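You operate a simulated robot arm through the tools that you are given. There is no shell and no other tool. Be economical: measure what you need, move in short steps, check, and stop when the job is done.

You are at the controls of a simulated robot arm. One attempt, no reset.

Task
The container in the orange frame is not plugged in: switch off, plug in, lock it, switch on again.
Fine: at the cold rack; watch till the lamp on its roof lights. The other containers, switches, sliders and plugs stay as they are.

The check looks at the end state, three seconds after you hand in, the way a careful person would. Anything else that was tipped, shoved, dropped, spilled or broken makes it a failure.

Robot
A 7-joint arm with a two-finger parallel gripper, fixed in place. Base frame: the origin is at the foot of the arm, x ahead of it, y to its left, z up; the work surface is at about z = 0.76. Lengths are in m, angles in rad, forces in N, time in s.
With the tool pointing down near the work surface it reaches from about 0.34 to 0.76 m from the base axis. Its first joint turns from -2.007 to 2.007 rad. Payload 3.91 kg.
The tool frame sits at the grasp point between the pads (the TCP): z along the fingers, y along the line on which they close. The tips reach 0.03 m beyond it. Largest opening 0.11 m; finger width 0.02, thickness 0.01; the body of the gripper, 0.048 by 0.112 m, starts 0.055 m behind the TCP.
Orientation is told as [roll, pitch, yaw] about the base's x, y, z axes, in that order, counted from this pose: with the fingers straight down and closing along the base's y, the tool's x points along the base's -x, its y along +y and its z along -z.

Tools
- The arm moves only by the tool jog_arm. Its argument "moves" is a list of rows, each a list of 7 numbers: the shift along the tool's x, y, z in units of 40 mm (1.0 is 40 mm), then the turn, a rotation vector about the tool's x, y, z in units of 5 degrees (1.0 is 5 degrees), then the closure, from 0 (fully open) to 1 (shut). In form: [[x, y, z, ax, ay, az, fingers], ...]. A call has 1 to 8 rows; each row shifts and turns the commanded pose from where the row before left it, along the tool's axes as they then stand. A call with a number of a shift or a turn outside -1 to 1 is refused whole. Each row takes 0.2 s and may step no farther than 0.05 m and 0.15 rad from the row before; otherwise, or with a gripper value out of range, the whole call is refused. A pose out of reach is approached as far as the arm can. The call stops where the force on the tool passes 40 N (or 10 N more than at its start, if that is more) or the arm is blocked; 0.2 s more then pass. Each finger travels about 0.108 m/s and halts on what it meets, pressing with about 21 N; the grip force reading is that of the motor and also rises with nothing between the fingers. The clock runs only during rows and for 0.2 s after the last one: add rows that do not move to give the fingers time. The reply holds the time, the measured pose of the TCP, the force on the tool along the base axes, the opening and the grip force, in the units named above and with some noise, and new pictures: "show" is both (left out), scene, wrist or none.
- Cameras (640 x 400 px; columns grow to the right, rows downward): "scene" is fixed at [0.4002, -0.4999, 1.3395]; the picture's right is [0.24, 0.97, 0.00], its down [0.93, -0.23, -0.29] and it looks along [-0.28, 0.07, -0.96] (base axes); focal length 249 px, centre (320, 200). "wrist" rides on the gripper at [0.072, 0.017, -0.103] in the tool frame; the picture's right is [-0.23, 0.97, 0.00], its down [-0.76, -0.18, -0.62] and it looks along [-0.61, -0.14, 0.78] (tool axes); focal length 222 px, centre (320, 200). There is no depth. A picture from a camera that has moved, and an enlarged one, comes with that camera's place and axes in the base frame and with its lens.
- slide_trunk(by): slides the trunk up (or, below 0, down) by that many m; the arm rides with it, the base frame stays. It gives what a move gives, with no picture.
- enlarge(camera, box): a new picture of the part [left, top, right, bottom] of that camera's present view, enlarged. No time passes.
- job_done(): hands the job in; it is judged then, once.

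Work in short steps. Places have to be worked out from the pictures, the camera data and where the tool is seen: move nearer, look again, correct. Check each grasp and each placing, and mend what went wrong. You have 120 turns and 170 pictures in all, those below and enlarged ones among them. Open the gripper and draw the arm clear of the work before you hand the job in, unless the task says otherwise; then end with one line.

The tools are called after "Request:" as name(argument=value, ...) on one line, values as JSON. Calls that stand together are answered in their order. jog_arm: Moves the arm, as the interface text tells. Its arguments: {"type":"object","properties":{"moves":{"type":"array"},"show":{"type":"string","enum":["both","scene","wrist","none"]}},"required":["moves"]} The other tools are called the same way: slide_trunk (by) slides the trunk up or down; enlarge (camera, box) takes an enlarged picture of a part of a camera's view; job_done () hands the job in.

At the start:

```text
t: 0.0
position: [0.1822, -0.3839, 0.999]
tool_rot: [-0.001, 0.0, 0.0]
ft_force: [0.8, 0.1, 0.5]
grip_width: 0.11
gripper_force: 0.0
trunk travel left (down, up): [-0.7, 0.29]
```

scene: 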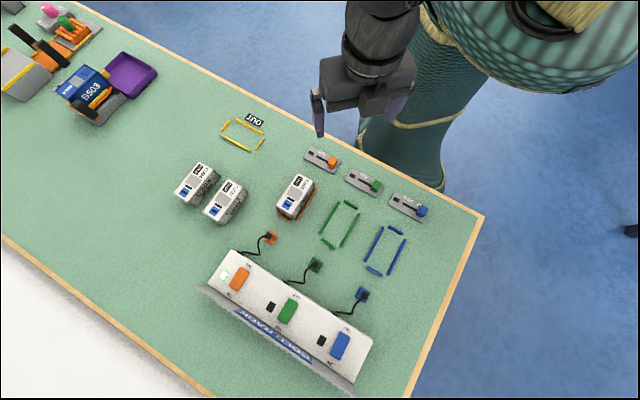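
wrist: 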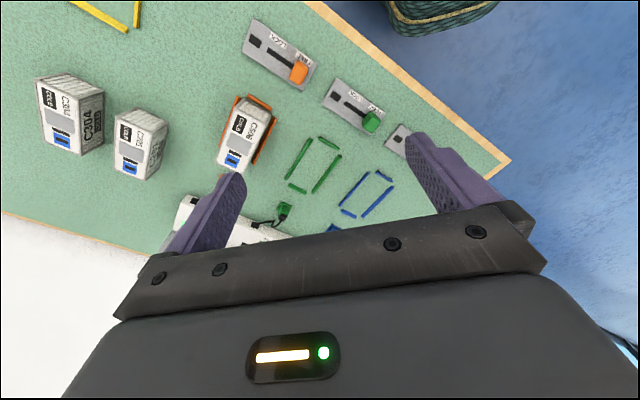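

I'll look closely at the rack, the container in the orange frame, and the sliders.

Request:
enlarge(camera="scene", box=[170, 220, 410, 400])

Request:
enlarge(camera="scene", box=[260, 130, 440, 250])

Request:
enlarge(camera="wrist", box=[200, 0, 420, 180])

```text
2.22 times, centred on (290, 310) of scene
camera zoom: at [0.4002, -0.4999, 1.3395], right [0.24, 0.97, 0.0], down [0.93, -0.23, -0.29], along [-0.28, 0.07, -0.96], focal length 553 px, centre (387, -44)
```

zoom: 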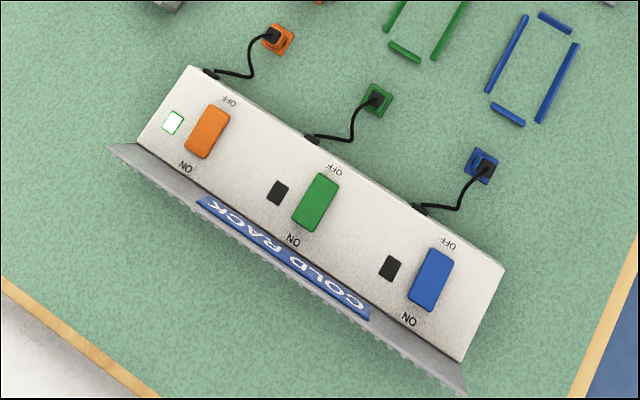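

```text
3.33 times, centred on (350, 190) of scene
camera zoom: at [0.4002, -0.4999, 1.3395], right [0.24, 0.97, 0.0], down [0.93, -0.23, -0.29], along [-0.28, 0.07, -0.96], focal length 830 px, centre (220, 233)
```

zoom: 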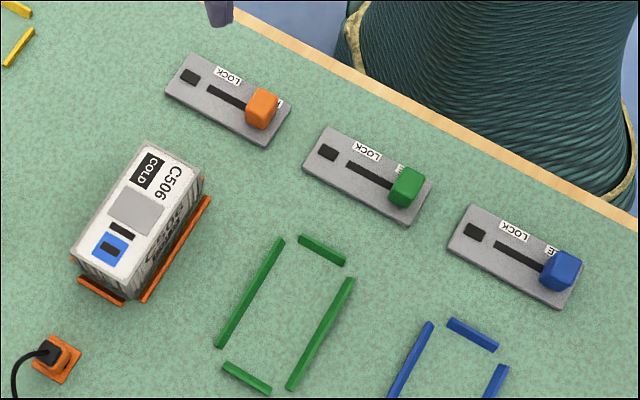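

```text
2.22 times, centred on (310, 90) of wrist
camera zoom: at [0.1087, -0.3687, 1.1024], right [0.23, 0.97, 0.0], down [0.76, -0.18, 0.62], along [0.61, -0.14, -0.78], focal length 494 px, centre (342, 444)
```

zoom: 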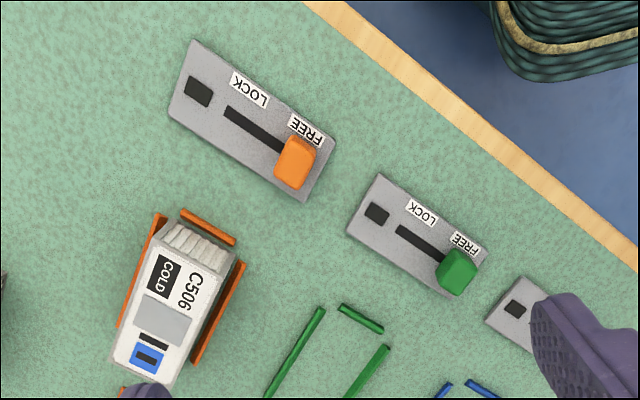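

The orange channel's switch is ON (lit), the plug is parked in the orange holder and the slider is at FREE. I'll move over toward the rack for a closer look.

Request:
jog_arm(moves=[[0, -0.83, 0, 0, 0, 0, 0], [0, -0.83, 0, 0, 0, 0, 0], [0, -0.83, 0, 0, 0, 0, 0], [0, -0.83, 0, 0, 0, 0, 0], [-0.3, -0.83, 0, 0, 0, 0, 0]], show="wrist")

```text
t: 1.2
position: [0.1952, -0.5516, 1.0007]
tool_rot: [0.0, 0.0, 0.001]
ft_force: [0.4, 0.2, -0.2]
grip_width: 0.1101
gripper_force: 0.0
trunk travel left (down, up): [-0.7, 0.29]
camera wrist: at [0.1213, -0.5352, 1.1029], right [0.23, 0.97, 0.0], down [0.76, -0.18, 0.62], along [0.61, -0.14, -0.78], focal length 222 px, centre (320, 200)
```

wrist: 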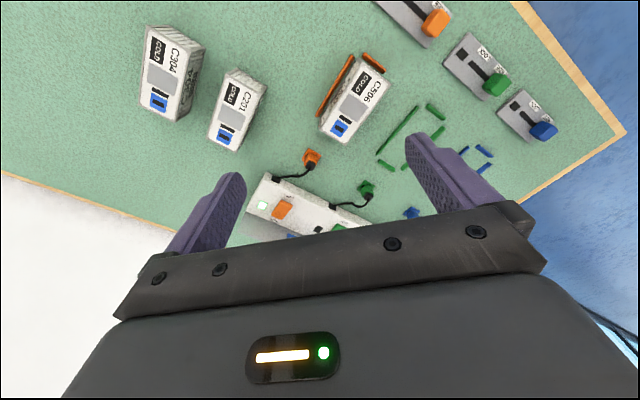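

I enlarge the plug, switch and socket.

Request:
enlarge(camera="wrist", box=[240, 130, 390, 240])

Request:
enlarge(camera="wrist", box=[300, 40, 400, 160])

Request:
enlarge(camera="scene", box=[200, 220, 320, 300])

```text
3.64 times, centred on (315, 185) of wrist
camera zoom: at [0.1213, -0.5352, 1.1029], right [0.23, 0.97, 0.0], down [0.76, -0.18, 0.62], along [0.61, -0.14, -0.78], focal length 808 px, centre (338, 254)
```

zoom: 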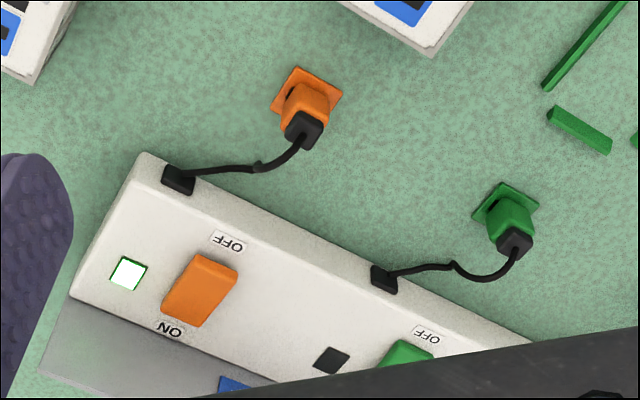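

```text
3.33 times, centred on (350, 100) of wrist
camera zoom: at [0.1213, -0.5352, 1.1029], right [0.23, 0.97, 0.0], down [0.76, -0.18, 0.62], along [0.61, -0.14, -0.78], focal length 740 px, centre (220, 533)
```

zoom: 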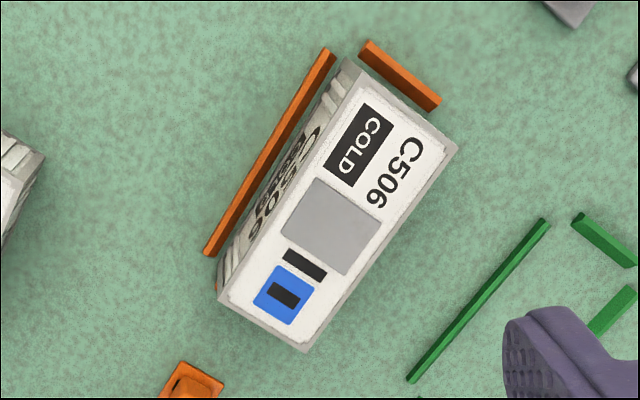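

```text
5.00 times, centred on (260, 260) of scene
camera zoom: at [0.4002, -0.4999, 1.3395], right [0.24, 0.97, 0.0], down [0.93, -0.23, -0.29], along [-0.28, 0.07, -0.96], focal length 1245 px, centre (620, -100)
```

zoom: 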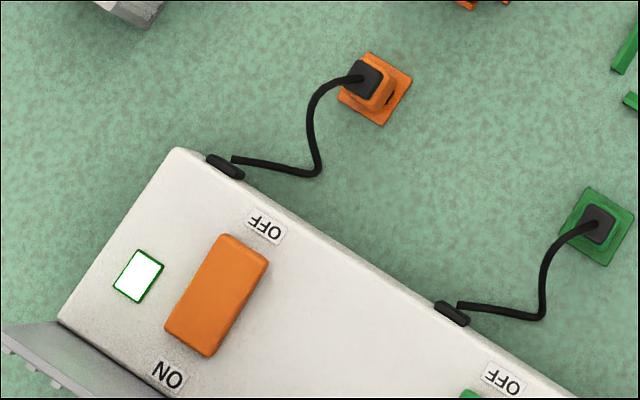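

Triangulated positions: switch ≈ (0.367, -0.665, 0.797), parked plug cap ≈ (0.293, -0.590, 0.79), socket ≈ (0.237, -0.535, 0.81), slider knob ≈ (0.152, -0.406, 0.784). All of it lies on a 45° axis. First I'll close the fingers and turn the tool -45°.

Request:
jog_arm(moves=[[0, 0, 0, 0, 0, 1, 0.3], [0, 0, 0, 0, 0, 1, 0.6], [0, 0, 0, 0, 0, 1, 1], [0, 0, 0, 0, 0, 1, 1], [0, 0, 0, 0, 0, 1, 1], [0, 0, 0.2, 0, 0, 1, 1], [0, 0, 0.2, 0, 0, 1, 1], [0, 0, 0.2, 0, 0, 1, 1]], show="none")

```text
t: 3.0
position: [0.1935, -0.5506, 0.9765]
tool_rot: [0.0, 0.0, -0.699]
ft_force: [0.5, 0.6, -0.1]
grip_width: 0.0003
gripper_force: 21.3
trunk travel left (down, up): [-0.7, 0.29]
```

Now I move above the OFF end of the orange rocker.

Request:
jog_arm(moves=[[0, 0, 0, 0, 0, 1, 1], [-0.94, 0.216, 0.2, 0, 0, 0, 1], [-0.94, 0.216, 0.2, 0, 0, 0, 1], [-0.94, 0.216, 0.3, 0, 0, 0, 1], [-0.94, 0.216, 0.3, 0, 0, 0, 1], [-0.94, 0.216, 0.3, 0, 0, 0, 1]])

```text
t: 4.4
position: [0.3519, -0.6356, 0.9267]
tool_rot: [-0.003, 0.0, -0.783]
ft_force: [-0.9, -0.9, -0.1]
grip_width: 0.0
gripper_force: 20.6
out of reach, approached as far as the arm can: row 6
trunk travel left (down, up): [-0.7, 0.29]
camera wrist: at [0.3118, -0.5717, 1.0288], right [0.85, 0.53, 0.0], down [0.41, -0.66, 0.62], along [0.33, -0.53, -0.78], focal length 222 px, centre (320, 200)
```

scene: 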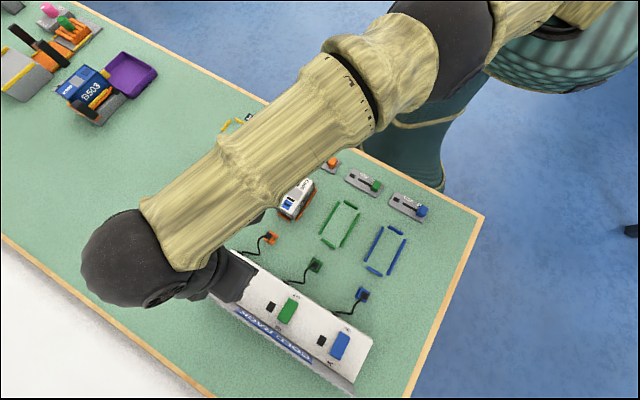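
wrist: 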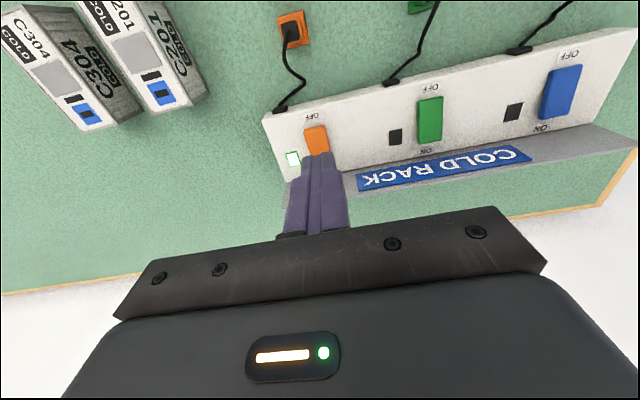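

The vertical reach ends at about r=0.726 here. I'll lower the trunk a little so the shoulder sits better for reaching out; the tips stay well above the rack.

Request:
slide_trunk(by=-0.06)

```text
t: 5.4
position: [0.3506, -0.6373, 0.8641]
tool_rot: [0.0, 0.002, -0.787]
ft_force: [-0.6, -0.2, 0.4]
grip_width: 0.0
gripper_force: 21.5
trunk travel left (down, up): [-0.64, 0.35]
```

Tips are at z≈0.834. Now I try the remaining outward shift.

Request:
jog_arm(moves=[[-0.4, -0.17, 0, 0, 0, 0, 1], [0, 0, 0, 0, 0, 0, 1]], show="wrist")

```text
t: 6.0
position: [0.3517, -0.6403, 0.8647]
tool_rot: [0.0, 0.0, -0.784]
ft_force: [0.8, -0.6, 0.0]
grip_width: 0.0
gripper_force: 20.9
out of reach, approached as far as the arm can: row 1
trunk travel left (down, up): [-0.64, 0.35]
camera wrist: at [0.3115, -0.5769, 0.967], right [0.85, 0.53, 0.0], down [0.41, -0.66, 0.62], along [0.33, -0.53, -0.78], focal length 222 px, centre (320, 200)
```

wrist: 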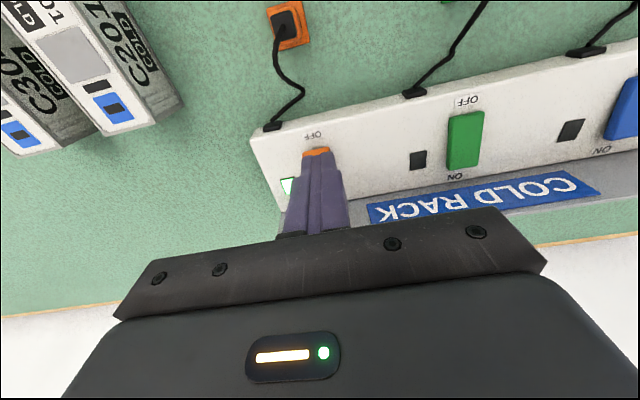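

Reach is short by about 1 cm, so I'll tilt the fingers outward 15°, which brings the wrist back within reach.

Request:
jog_arm(moves=[[0, 0, 0, 0, -1, 0, 1], [0, 0, 0, 0, -1, 0, 1], [0, 0, 0, 0, -1, 0, 1], [0, 0, 0, 0, 0, 0, 1]], show="wrist")

Request:
enlarge(camera="wrist", box=[240, 100, 400, 240])

```text
t: 7.0
position: [0.3523, -0.6396, 0.8657]
tool_rot: [0.0, -0.263, -0.786]
ft_force: [0.1, 0.5, 1.0]
grip_width: 0.0
gripper_force: 21.5
trunk travel left (down, up): [-0.64, 0.35]
camera wrist: at [0.295, -0.5598, 0.9451], right [0.84, 0.53, 0.06], down [0.28, -0.53, 0.8], along [0.46, -0.66, -0.6], focal length 222 px, centre (320, 200)
```

wrist: 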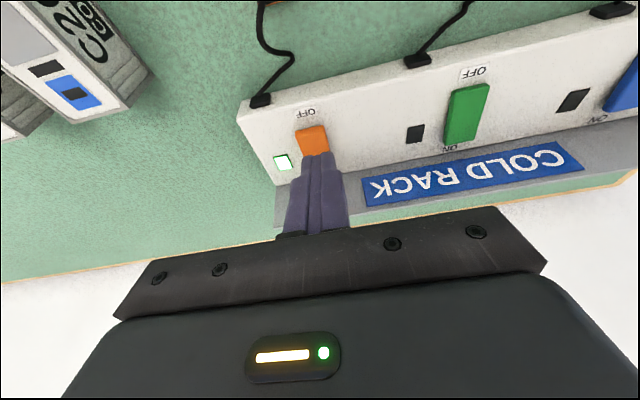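

```text
2.86 times, centred on (320, 170) of wrist
camera zoom: at [0.295, -0.5598, 0.9451], right [0.84, 0.53, 0.06], down [0.28, -0.53, 0.8], along [0.46, -0.66, -0.6], focal length 635 px, centre (320, 286)
```

zoom: 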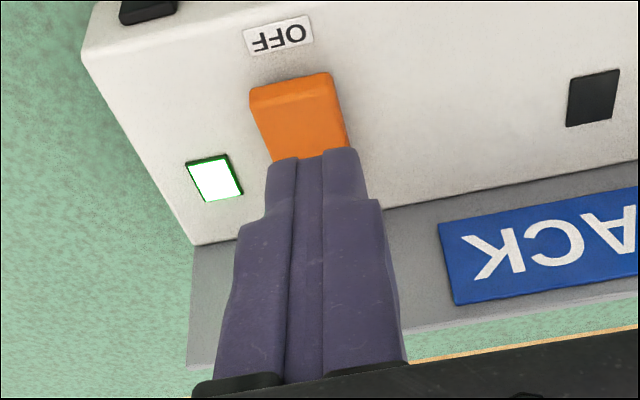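

The tilt works. I shift out 8 mm and sideways 6 mm to centre on the raised OFF end, then come down partway.

Request:
jog_arm(moves=[[-0.193, -0.16, 0.052, 0, 0, 0, 1], [0.13, 0, 0.483, 0, 0, 0, 1], [0, 0, 0, 0, 0, 0, 1]], show="wrist")

Request:
enlarge(camera="wrist", box=[240, 100, 400, 240])

```text
t: 7.8
position: [0.353, -0.6497, 0.844]
tool_rot: [-0.001, -0.262, -0.786]
ft_force: [0.2, -0.1, 0.0]
grip_width: 0.0001
gripper_force: 20.7
trunk travel left (down, up): [-0.64, 0.35]
camera wrist: at [0.2958, -0.57, 0.9242], right [0.84, 0.53, 0.06], down [0.28, -0.53, 0.8], along [0.46, -0.66, -0.6], focal length 222 px, centre (320, 200)
```

wrist: 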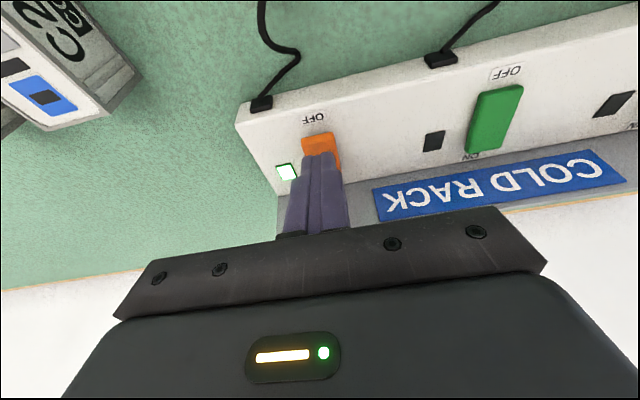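

```text
2.86 times, centred on (320, 170) of wrist
camera zoom: at [0.2958, -0.57, 0.9242], right [0.84, 0.53, 0.06], down [0.28, -0.53, 0.8], along [0.46, -0.66, -0.6], focal length 635 px, centre (320, 286)
```

zoom: 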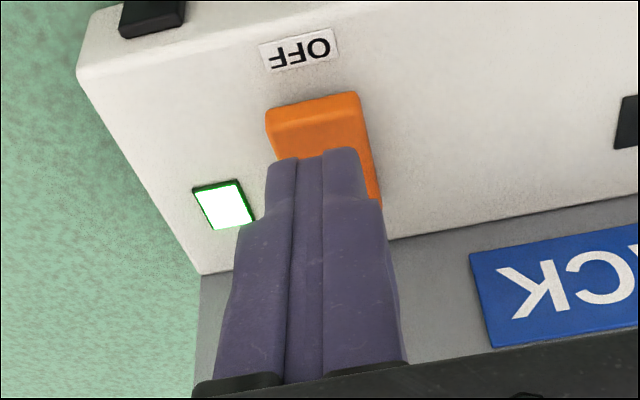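

Tips are at z≈0.815, a few mm above the rocker. I press down in small steps.

Request:
jog_arm(moves=[[0.039, 0.08, 0.145, 0, 0, 0, 1], [0.039, 0, 0.145, 0, 0, 0, 1], [0.026, 0, 0.097, 0, 0, 0, 1]], show="wrist")

Request:
enlarge(camera="wrist", box=[240, 100, 400, 240])

```text
t: 8.6
position: [0.356, -0.6476, 0.8292]
tool_rot: [0.0, -0.262, -0.784]
ft_force: [0.2, 0.6, 1.0]
grip_width: 0.0002
gripper_force: 21.7
trunk travel left (down, up): [-0.64, 0.35]
camera wrist: at [0.2986, -0.5675, 0.9088], right [0.84, 0.53, 0.06], down [0.28, -0.53, 0.8], along [0.46, -0.66, -0.6], focal length 222 px, centre (320, 200)
```

wrist: 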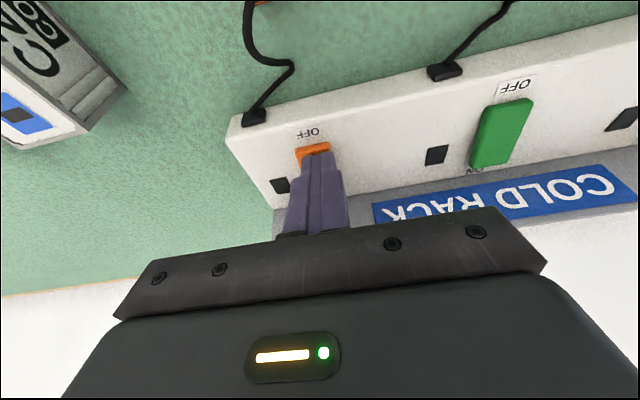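

```text
2.86 times, centred on (320, 170) of wrist
camera zoom: at [0.2986, -0.5675, 0.9088], right [0.84, 0.53, 0.06], down [0.28, -0.53, 0.8], along [0.46, -0.66, -0.6], focal length 635 px, centre (320, 286)
```

zoom: 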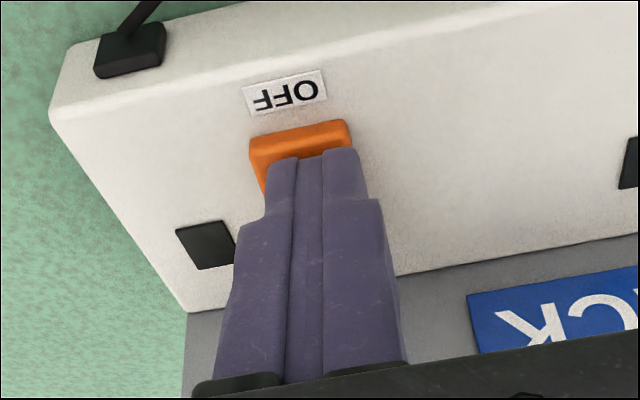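

The lamp is dark, so the feed is OFF. I lift, bring the tool upright, and move over the orange plug with the fingers opening.

Request:
jog_arm(moves=[[-0.26, 0, -0.966, 0, 0, 0, 1], [-0.13, 0, -0.483, 0, 0, 0, 1], [0, 0, 0, 0, 1, 0, 1], [0, 0, 0, 0, 1, 0, 1], [0.7, 0, 0, 0, 1, 0, 0.7], [0.7, 0, 0, 0, 0, 0, 0.5], [0.7, -0.09, 0, 0, 0, 0, 0.5], [0, 0, 0, 0, 0, 0, 0.5]])

Request:
enlarge(camera="wrist", box=[220, 100, 420, 240])

```text
t: 10.4
position: [0.2926, -0.5898, 0.8863]
tool_rot: [0.0, 0.001, -0.784]
ft_force: [-1.3, -0.1, -1.3]
grip_width: 0.0551
gripper_force: 0.0
trunk travel left (down, up): [-0.64, 0.35]
camera wrist: at [0.2537, -0.5265, 0.9889], right [0.85, 0.53, 0.0], down [0.41, -0.66, 0.62], along [0.33, -0.53, -0.78], focal length 222 px, centre (320, 200)
```

scene: 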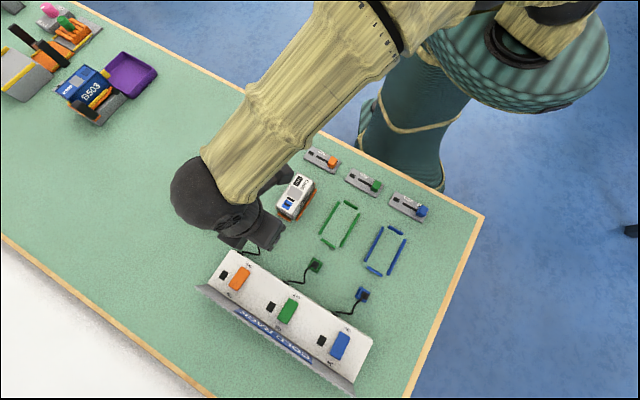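
wrist: 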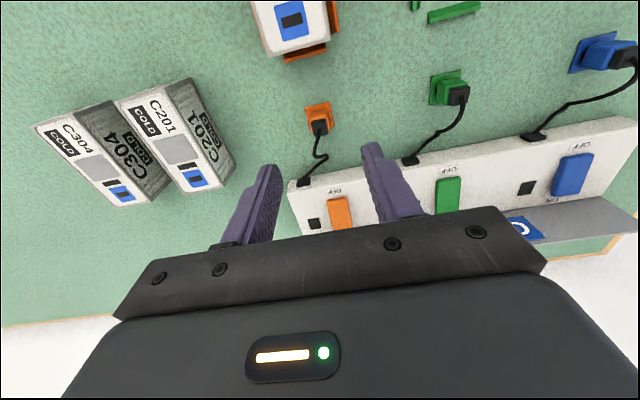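

```text
2.86 times, centred on (320, 170) of wrist
camera zoom: at [0.2537, -0.5265, 0.9889], right [0.85, 0.53, 0.0], down [0.41, -0.66, 0.62], along [0.33, -0.53, -0.78], focal length 635 px, centre (320, 286)
```

zoom: 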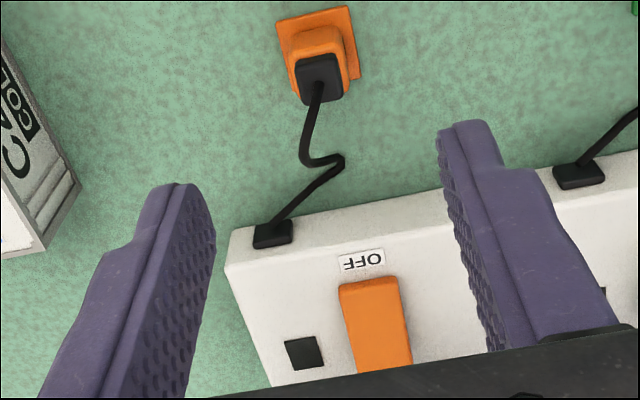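

The view confirms the plug top at about (0.292, -0.589), right under the TCP. I descend to tip z≈0.773 around the body.

Request:
jog_arm(moves=[[0, 0, 0.69, 0, 0, 0, 0.5], [0, 0, 0.69, 0, 0, 0, 0.5], [0, 0, 0.69, 0, 0, 0, 0.5], [0, 0, 0, 0, 0, 0, 0.5]])

Request:
enlarge(camera="wrist", box=[220, 100, 420, 240])

```text
t: 11.4
position: [0.2923, -0.5903, 0.8028]
tool_rot: [-0.001, 0.0, -0.786]
ft_force: [-0.3, -0.2, 0.7]
grip_width: 0.055
gripper_force: 0.1
trunk travel left (down, up): [-0.64, 0.35]
camera wrist: at [0.253, -0.5277, 0.9057], right [0.85, 0.53, 0.0], down [0.41, -0.66, 0.62], along [0.33, -0.53, -0.78], focal length 222 px, centre (320, 200)
```

scene: 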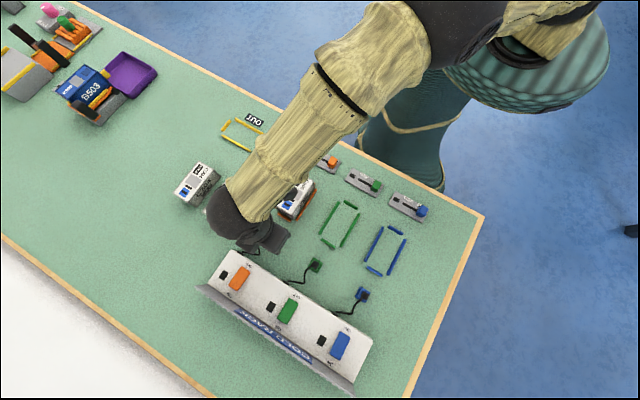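
wrist: 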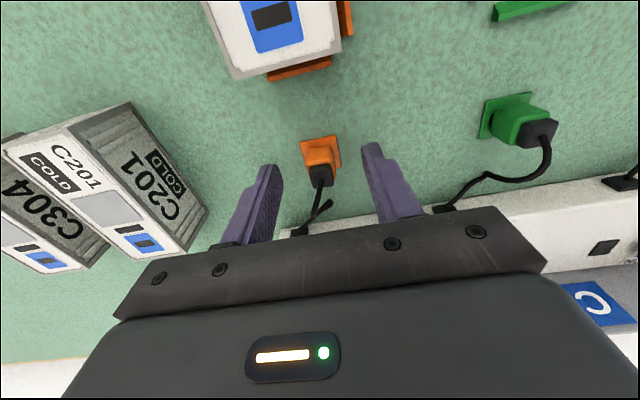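

```text
2.86 times, centred on (320, 170) of wrist
camera zoom: at [0.253, -0.5277, 0.9057], right [0.85, 0.53, 0.0], down [0.41, -0.66, 0.62], along [0.33, -0.53, -0.78], focal length 635 px, centre (320, 286)
```

zoom: 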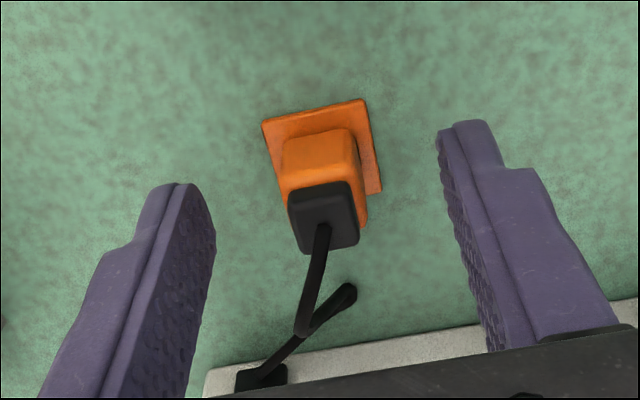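

The plug is centred between the fingers. I lower 4 mm more and close.

Request:
jog_arm(moves=[[0, 0, 0.1, 0, 0, 0, 0.5], [0, 0, 0, 0, 0, 0, 0.7], [0, 0, 0, 0, 0, 0, 1], [0, 0, 0, 0, 0, 0, 1]], show="wrist")

Request:
enlarge(camera="wrist", box=[220, 100, 420, 240])

```text
t: 12.4
position: [0.2934, -0.5914, 0.7998]
tool_rot: [0.001, 0.002, -0.786]
ft_force: [0.1, 0.5, -0.5]
grip_width: 0.017
gripper_force: 20.8
trunk travel left (down, up): [-0.64, 0.35]
camera wrist: at [0.253, -0.5276, 0.9022], right [0.85, 0.53, 0.0], down [0.41, -0.66, 0.62], along [0.33, -0.53, -0.78], focal length 222 px, centre (320, 200)
```

wrist: 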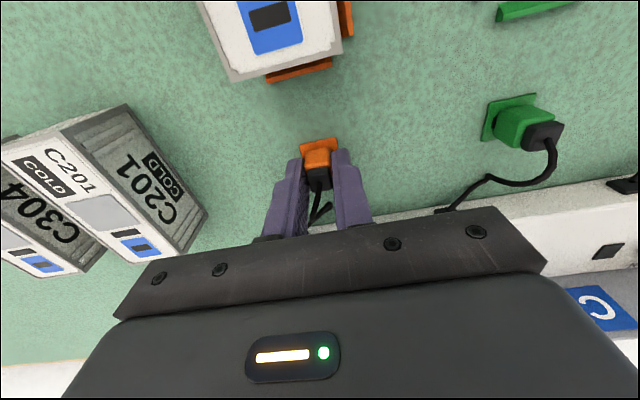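

```text
2.86 times, centred on (320, 170) of wrist
camera zoom: at [0.253, -0.5276, 0.9022], right [0.85, 0.53, 0.0], down [0.41, -0.66, 0.62], along [0.33, -0.53, -0.78], focal length 635 px, centre (320, 286)
```

zoom: 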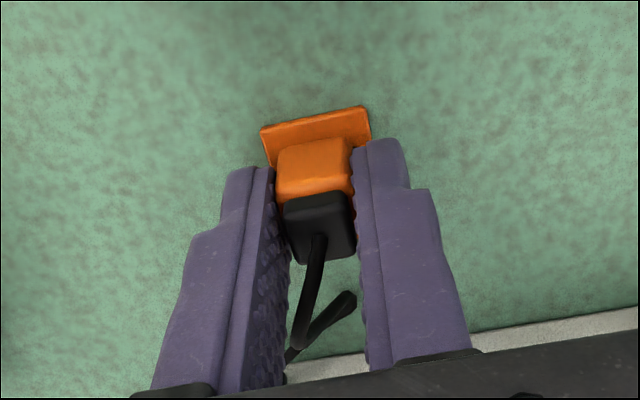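

Held at 17 mm. I lift it gently straight up.

Request:
jog_arm(moves=[[0, 0, -0.3, 0, 0, 0, 1], [0, 0, -0.5, 0, 0, 0, 1], [0, 0, -0.6, 0, 0, 0, 1], [0, 0, -0.6, 0, 0, 0, 1]])

Request:
enlarge(camera="wrist", box=[220, 100, 420, 240])

Request:
enlarge(camera="scene", box=[200, 160, 320, 300])

```text
t: 13.4
position: [0.292, -0.5902, 0.8791]
tool_rot: [0.0, 0.0, -0.785]
ft_force: [-0.5, 0.5, -1.2]
grip_width: 0.0169
gripper_force: 20.6
trunk travel left (down, up): [-0.64, 0.35]
camera wrist: at [0.252, -0.5275, 0.9826], right [0.85, 0.53, 0.0], down [0.41, -0.66, 0.62], along [0.33, -0.53, -0.78], focal length 222 px, centre (320, 200)
```

scene: 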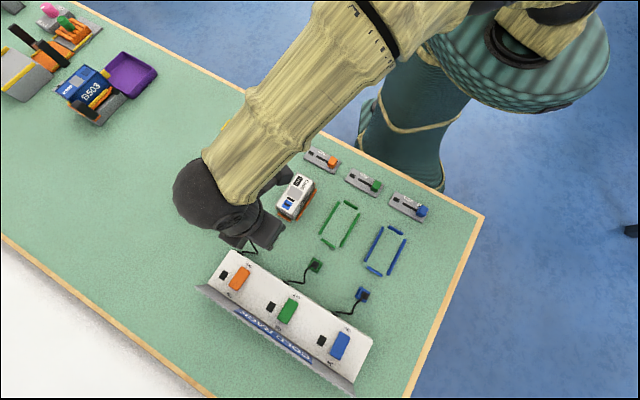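
wrist: 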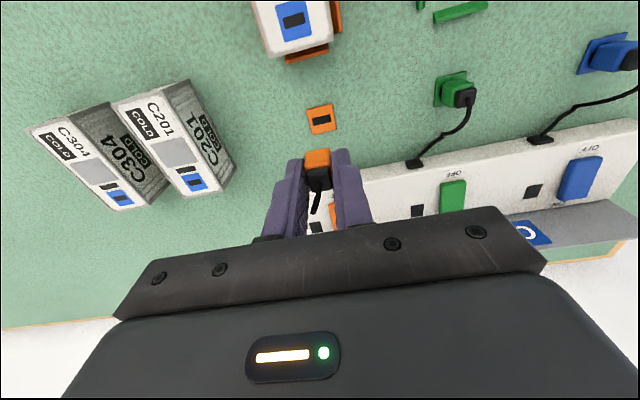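

```text
2.86 times, centred on (320, 170) of wrist
camera zoom: at [0.252, -0.5275, 0.9826], right [0.85, 0.53, 0.0], down [0.41, -0.66, 0.62], along [0.33, -0.53, -0.78], focal length 635 px, centre (320, 286)
```

zoom: 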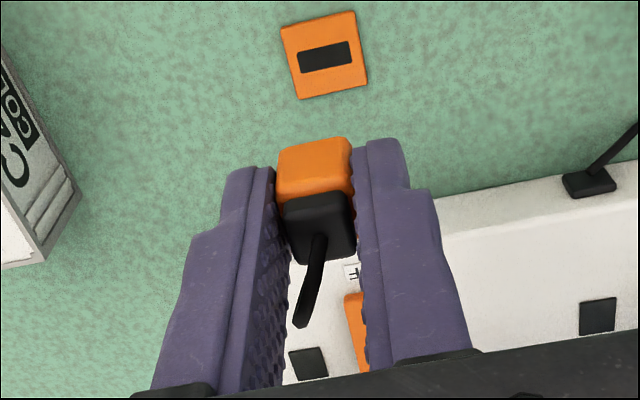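

```text
2.86 times, centred on (260, 230) of scene
camera zoom: at [0.4002, -0.4999, 1.3395], right [0.24, 0.97, 0.0], down [0.93, -0.23, -0.29], along [-0.28, 0.07, -0.96], focal length 712 px, centre (491, 114)
```

zoom: 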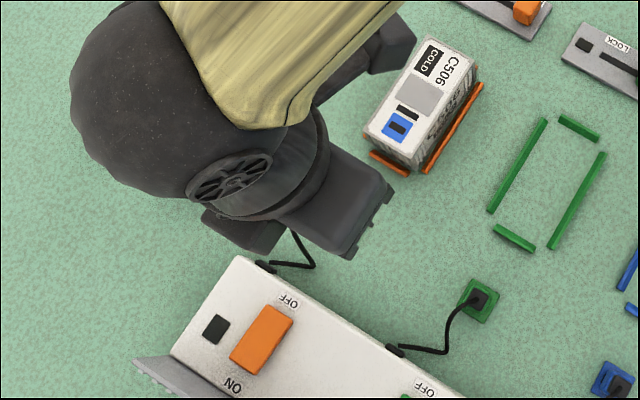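

Blade slot orientation matches the container's socket (long axis along the rack), so no turn is needed. I move over the container socket.

Request:
jog_arm(moves=[[0.3, 0, -0.15, 0, 0, 0, 1], [0.6, 0, -0.15, 0, 0, 0, 1], [0.6, 0, 0, 0, 0, 0, 1], [0.45, 0, 0, 0, 0, 0, 1], [0, 0, 0, 0, 0, 0, 1]])

Request:
enlarge(camera="wrist", box=[220, 80, 420, 220])

```text
t: 14.6
position: [0.2377, -0.5367, 0.8916]
tool_rot: [0.0, -0.001, -0.786]
ft_force: [-0.6, 0.3, -0.1]
grip_width: 0.0173
gripper_force: 21.4
trunk travel left (down, up): [-0.64, 0.35]
camera wrist: at [0.1982, -0.4735, 0.9946], right [0.85, 0.53, 0.0], down [0.41, -0.66, 0.62], along [0.33, -0.53, -0.78], focal length 222 px, centre (320, 200)
```

scene: 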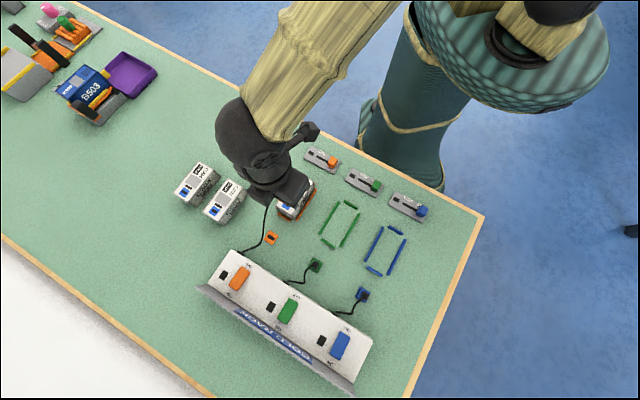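
wrist: 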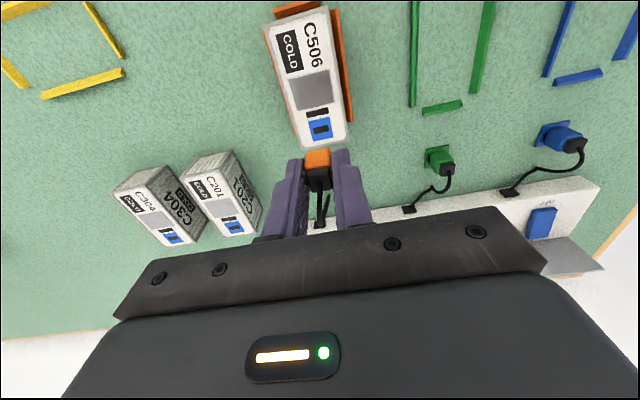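

```text
2.86 times, centred on (320, 150) of wrist
camera zoom: at [0.1982, -0.4735, 0.9946], right [0.85, 0.53, 0.0], down [0.41, -0.66, 0.62], along [0.33, -0.53, -0.78], focal length 635 px, centre (320, 343)
```

zoom: 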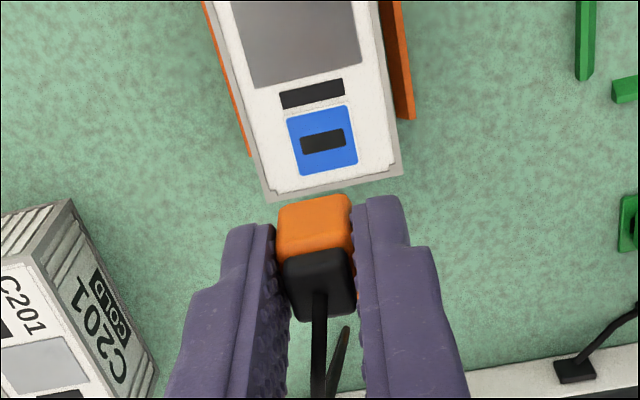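

The slot solves to about (0.237, -0.535, 0.805), matching the commanded position. I descend 25 mm and look again.

Request:
jog_arm(moves=[[0, 0, 0.3, 0, 0, 0, 1], [0, 0, 0.3, 0, 0, 0, 1], [0, 0, 0, 0, 0, 0, 1]], show="wrist")

Request:
enlarge(camera="wrist", box=[260, 90, 380, 190])

Request:
enlarge(camera="scene", box=[240, 160, 330, 250])

```text
t: 15.4
position: [0.2383, -0.5362, 0.8671]
tool_rot: [0.001, 0.001, -0.784]
ft_force: [-0.3, -0.2, -0.5]
grip_width: 0.0167
gripper_force: 21.2
trunk travel left (down, up): [-0.64, 0.35]
camera wrist: at [0.1975, -0.4731, 0.9699], right [0.85, 0.53, 0.0], down [0.41, -0.66, 0.62], along [0.33, -0.53, -0.78], focal length 222 px, centre (320, 200)
```

wrist: 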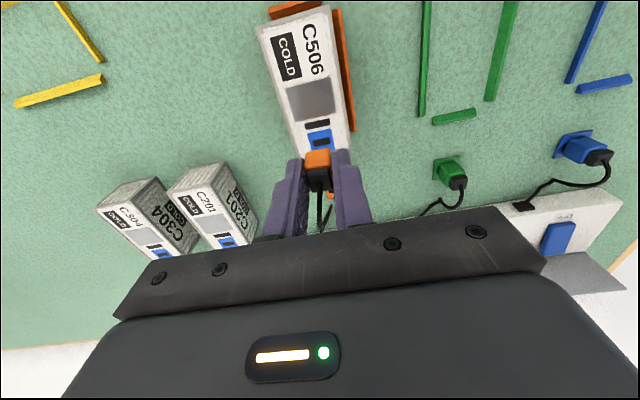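

```text
4.00 times, centred on (320, 140) of wrist
camera zoom: at [0.1975, -0.4731, 0.9699], right [0.85, 0.53, 0.0], down [0.41, -0.66, 0.62], along [0.33, -0.53, -0.78], focal length 888 px, centre (320, 440)
```

zoom: 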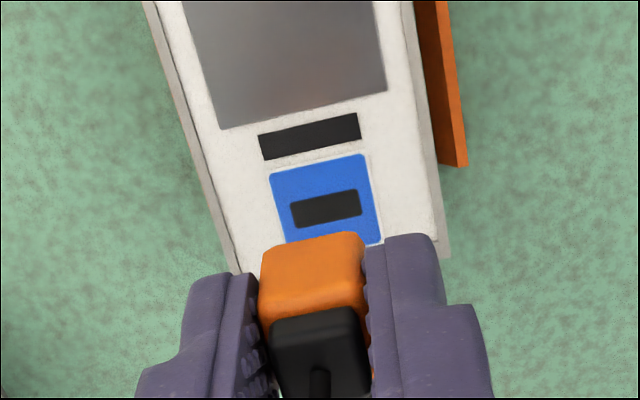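

```text
4.44 times, centred on (285, 205) of scene
camera zoom: at [0.4002, -0.4999, 1.3395], right [0.24, 0.97, 0.0], down [0.93, -0.23, -0.29], along [-0.28, 0.07, -0.96], focal length 1107 px, centre (476, 178)
```

zoom: 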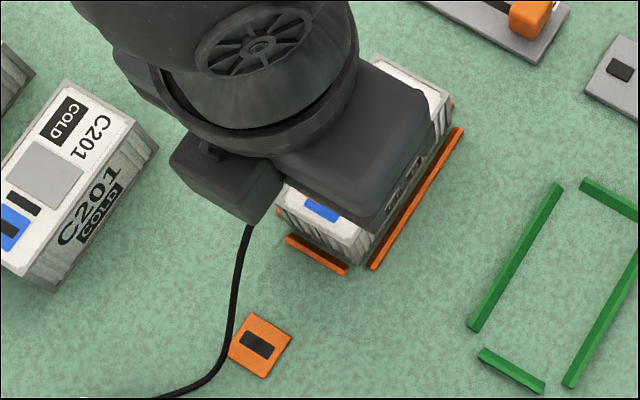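

Projecting the tool axis onto the roof gives column 320, while the slot centre is at 326, so I shift +1.2 mm in tool y and descend carefully.

Request:
jog_arm(moves=[[0, 0.03, 0.15, 0, 0, 0, 1], [0, 0, 0.15, 0, 0, 0, 1], [0, 0, 0, 0, 0, 0, 1]], show="wrist")

Request:
enlarge(camera="wrist", box=[260, 100, 380, 200])

```text
t: 16.2
position: [0.2387, -0.5348, 0.855]
tool_rot: [0.0, -0.001, -0.785]
ft_force: [-0.1, 0.1, 0.8]
grip_width: 0.0171
gripper_force: 20.7
trunk travel left (down, up): [-0.64, 0.35]
camera wrist: at [0.1986, -0.4717, 0.9578], right [0.85, 0.53, 0.0], down [0.41, -0.66, 0.62], along [0.33, -0.53, -0.78], focal length 222 px, centre (320, 200)
```

wrist: 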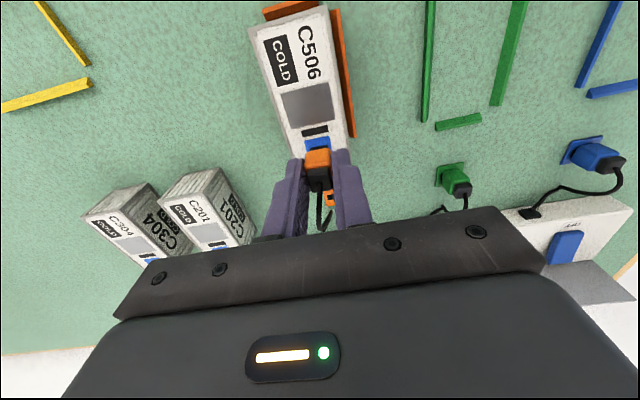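

```text
4.00 times, centred on (320, 150) of wrist
camera zoom: at [0.1986, -0.4717, 0.9578], right [0.85, 0.53, 0.0], down [0.41, -0.66, 0.62], along [0.33, -0.53, -0.78], focal length 888 px, centre (320, 400)
```

zoom: 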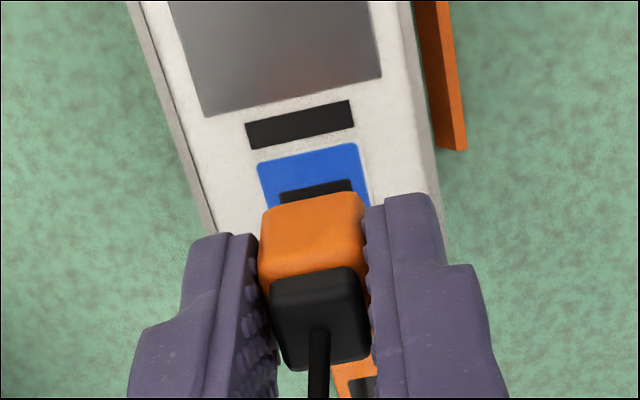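

Aligned laterally. I continue down in 3–4 mm steps and watch the force.

Request:
jog_arm(moves=[[0, 0, 0.1, 0, 0, 0, 1], [0, 0, 0.1, 0, 0, 0, 1], [0, 0, 0, 0, 0, 0, 1]], show="none")

```text
t: 17.0
position: [0.2387, -0.5354, 0.8455]
tool_rot: [-0.001, 0.001, -0.786]
ft_force: [-0.4, 0.1, -0.4]
grip_width: 0.0173
gripper_force: 20.7
trunk travel left (down, up): [-0.64, 0.35]
```

No contact force yet; I keep going.

Request:
jog_arm(moves=[[0, 0, 0.05, 0, 0, 0, 1], [0, 0, 0.05, 0, 0, 0, 1], [0, 0, 0, 0, 0, 0, 1]], show="wrist")

Request:
enlarge(camera="wrist", box=[260, 100, 380, 200])

```text
t: 17.8
position: [0.2394, -0.5359, 0.8436]
tool_rot: [0.001, -0.001, -0.785]
ft_force: [0.3, 0.2, -0.1]
grip_width: 0.0166
gripper_force: 21.1
trunk travel left (down, up): [-0.64, 0.35]
camera wrist: at [0.1984, -0.4724, 0.9454], right [0.85, 0.53, 0.0], down [0.41, -0.66, 0.62], along [0.33, -0.53, -0.78], focal length 222 px, centre (320, 200)
```

wrist: 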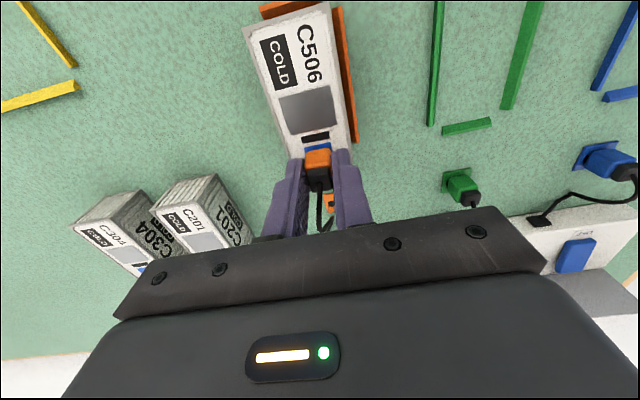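

```text
4.00 times, centred on (320, 150) of wrist
camera zoom: at [0.1984, -0.4724, 0.9454], right [0.85, 0.53, 0.0], down [0.41, -0.66, 0.62], along [0.33, -0.53, -0.78], focal length 888 px, centre (320, 400)
```

zoom: 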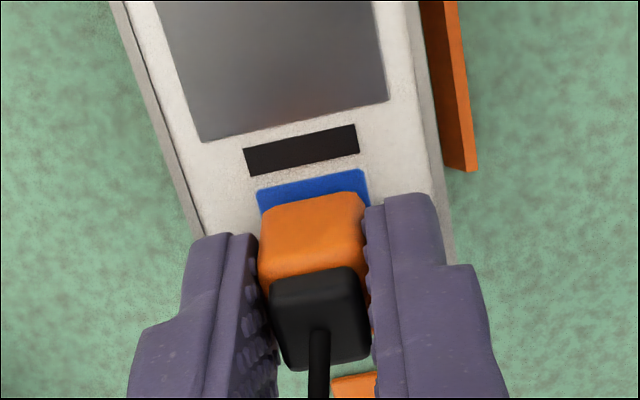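

Still no contact. I continue in 2 mm steps until it seats.

Request:
jog_arm(moves=[[0, 0, 0.05, 0, 0, 0, 1], [0, 0, 0.05, 0, 0, 0, 1], [0, 0, 0, 0, 0, 0, 1]], show="none")

```text
t: 18.6
position: [0.2379, -0.5345, 0.8414]
tool_rot: [-0.002, -0.002, -0.786]
ft_force: [-2.0, 1.4, 11.9]
grip_width: 0.017
gripper_force: 20.6
trunk travel left (down, up): [-0.64, 0.35]
```

About 12 N of contact at TCP z≈0.841, near the expected seated height. I'll look before pushing harder.

Request:
enlarge(camera="wrist", box=[260, 100, 380, 200])

Request:
enlarge(camera="scene", box=[250, 170, 330, 230])

```text
4.00 times, centred on (320, 150) of wrist
camera zoom: at [0.1985, -0.4721, 0.9434], right [0.85, 0.53, 0.0], down [0.41, -0.66, 0.62], along [0.33, -0.53, -0.78], focal length 888 px, centre (320, 400)
```

zoom: 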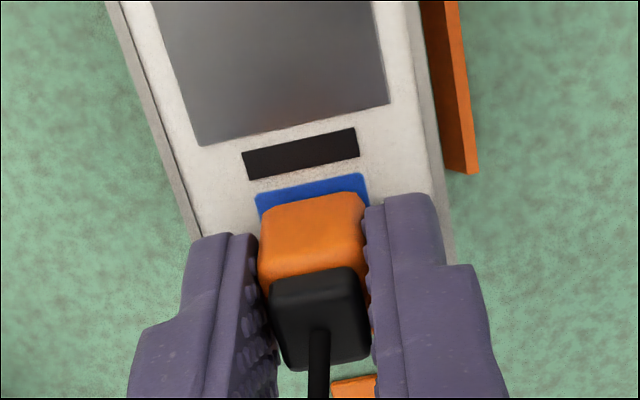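

```text
6.67 times, centred on (290, 200) of scene
camera zoom: at [0.4002, -0.4999, 1.3395], right [0.24, 0.97, 0.0], down [0.93, -0.23, -0.29], along [-0.28, 0.07, -0.96], focal length 1660 px, centre (520, 200)
```

zoom: 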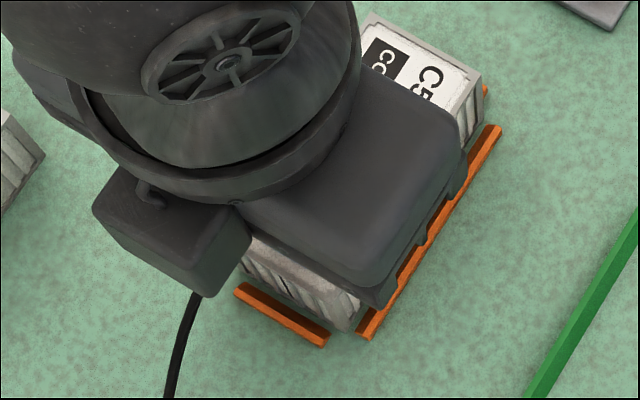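

Height geometry agrees with the plug shoulder sitting on the roof at about 0.805. I press another 2 mm to make sure, then read the force.

Request:
jog_arm(moves=[[0, 0, 0.04, 0, 0, 0, 1], [0, 0, 0.03, 0, 0, 0, 1]], show="wrist")

```text
t: 19.2
position: [0.2381, -0.536, 0.8384]
tool_rot: [-0.001, -0.004, -0.784]
ft_force: [-0.4, -1.9, 17.8]
grip_width: 0.0173
gripper_force: 21.3
trunk travel left (down, up): [-0.64, 0.35]
camera wrist: at [0.1985, -0.472, 0.941], right [0.85, 0.53, 0.0], down [0.41, -0.66, 0.63], along [0.33, -0.53, -0.78], focal length 222 px, centre (320, 200)
```

wrist: 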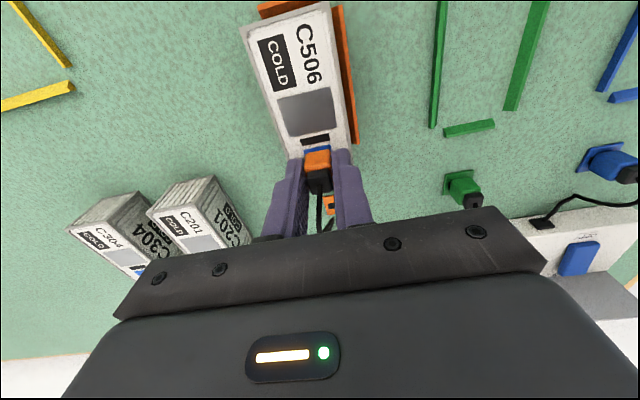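

It moved another ~2.5 mm at 18 N, either insertion friction or slip in the fingers. One more small press will tell.

Request:
jog_arm(moves=[[0, 0, 0.05, 0, 0, 0, 1], [0, 0, 0, 0, 0, 0, 1]], show="none")

Request:
enlarge(camera="wrist", box=[260, 100, 380, 200])

```text
t: 19.8
position: [0.2392, -0.536, 0.8364]
tool_rot: [-0.003, -0.002, -0.785]
ft_force: [-1.1, -3.4, 17.2]
grip_width: 0.0173
gripper_force: 21.1
trunk travel left (down, up): [-0.64, 0.35]
```

```text
4.00 times, centred on (320, 150) of wrist
camera zoom: at [0.1985, -0.4719, 0.9386], right [0.85, 0.53, 0.0], down [0.41, -0.66, 0.62], along [0.33, -0.53, -0.78], focal length 888 px, centre (320, 400)
```

zoom: 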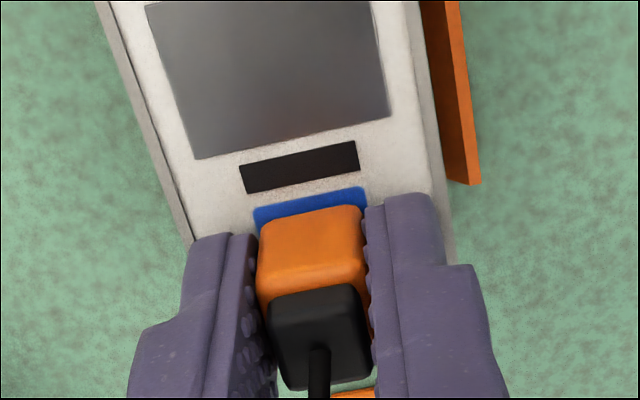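

The plug now slides up in the fingers, so it has bottomed. I test with a tiny sideways nudge: if the blade is in, the side force should rise.

Request:
jog_arm(moves=[[0.08, 0, 0, 0, 0, 0, 1], [0, 0, 0, 0, 0, 0, 1]], show="none")

Request:
enlarge(camera="wrist", box=[260, 100, 380, 200])

```text
t: 20.4
position: [0.2359, -0.5328, 0.8352]
tool_rot: [0.001, -0.001, -0.784]
ft_force: [5.5, -7.7, 13.5]
grip_width: 0.017
gripper_force: 20.7
trunk travel left (down, up): [-0.64, 0.35]
```

```text
4.00 times, centred on (320, 150) of wrist
camera zoom: at [0.1969, -0.4695, 0.9378], right [0.85, 0.53, 0.0], down [0.41, -0.66, 0.62], along [0.33, -0.53, -0.78], focal length 888 px, centre (320, 400)
```

zoom: 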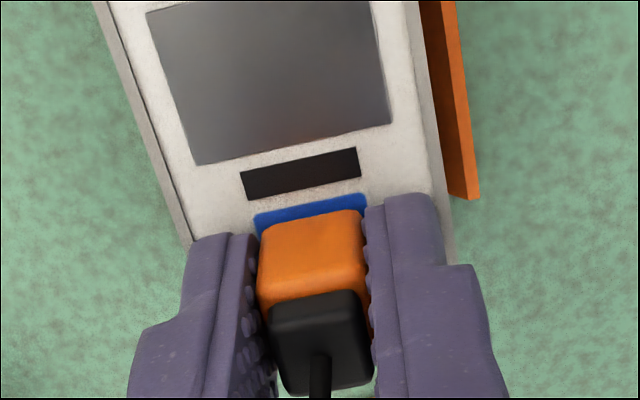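

The plug stayed fixed to the container (which shifted ~1 mm with it), so they are coupled. I undo the nudge, relieve the downward pressure and look again.

Request:
jog_arm(moves=[[-0.1, 0, -0.05, 0, 0, 0, 1], [0, 0, -0.05, 0, 0, 0, 1], [0, 0, 0, 0, 0, 0, 1]], show="none")

Request:
enlarge(camera="wrist", box=[260, 100, 380, 200])

```text
t: 21.2
position: [0.2395, -0.5352, 0.8377]
tool_rot: [-0.002, 0.001, -0.784]
ft_force: [0.2, 0.0, -1.4]
grip_width: 0.0167
gripper_force: 20.9
trunk travel left (down, up): [-0.64, 0.35]
```

```text
4.00 times, centred on (320, 150) of wrist
camera zoom: at [0.1991, -0.4723, 0.9412], right [0.85, 0.53, 0.0], down [0.41, -0.66, 0.62], along [0.33, -0.53, -0.78], focal length 888 px, centre (320, 400)
```

zoom: 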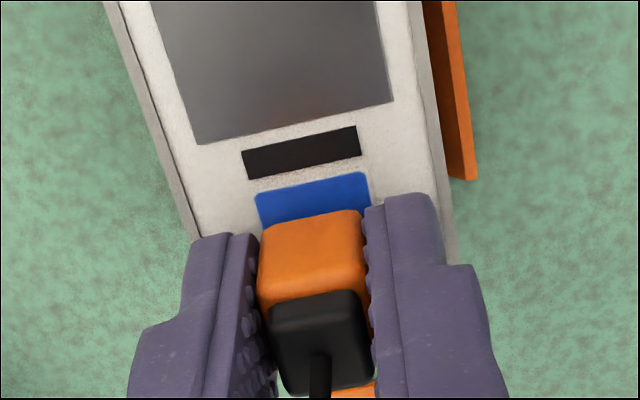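

The plug is now lifted ~3 mm with no vertical load, so a sideways nudge is a clean test: any side force can only come from the blade in the slot.

Request:
jog_arm(moves=[[-0.05, 0, 0, 0, 0, 0, 1], [-0.05, 0, 0, 0, 0, 0, 1], [0, 0, 0, 0, 0, 0, 1]], show="none")

Request:
enlarge(camera="wrist", box=[260, 100, 380, 200])

```text
t: 22.0
position: [0.2424, -0.5386, 0.8395]
tool_rot: [-0.001, 0.0, -0.785]
ft_force: [0.0, -0.5, -0.6]
grip_width: 0.0169
gripper_force: 21.2
trunk travel left (down, up): [-0.64, 0.35]
```

```text
4.00 times, centred on (320, 150) of wrist
camera zoom: at [0.2025, -0.4755, 0.9415], right [0.85, 0.53, 0.0], down [0.41, -0.66, 0.62], along [0.33, -0.53, -0.78], focal length 888 px, centre (320, 400)
```

zoom: 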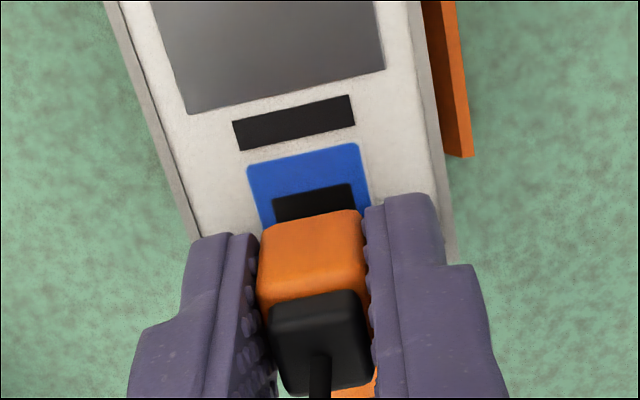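

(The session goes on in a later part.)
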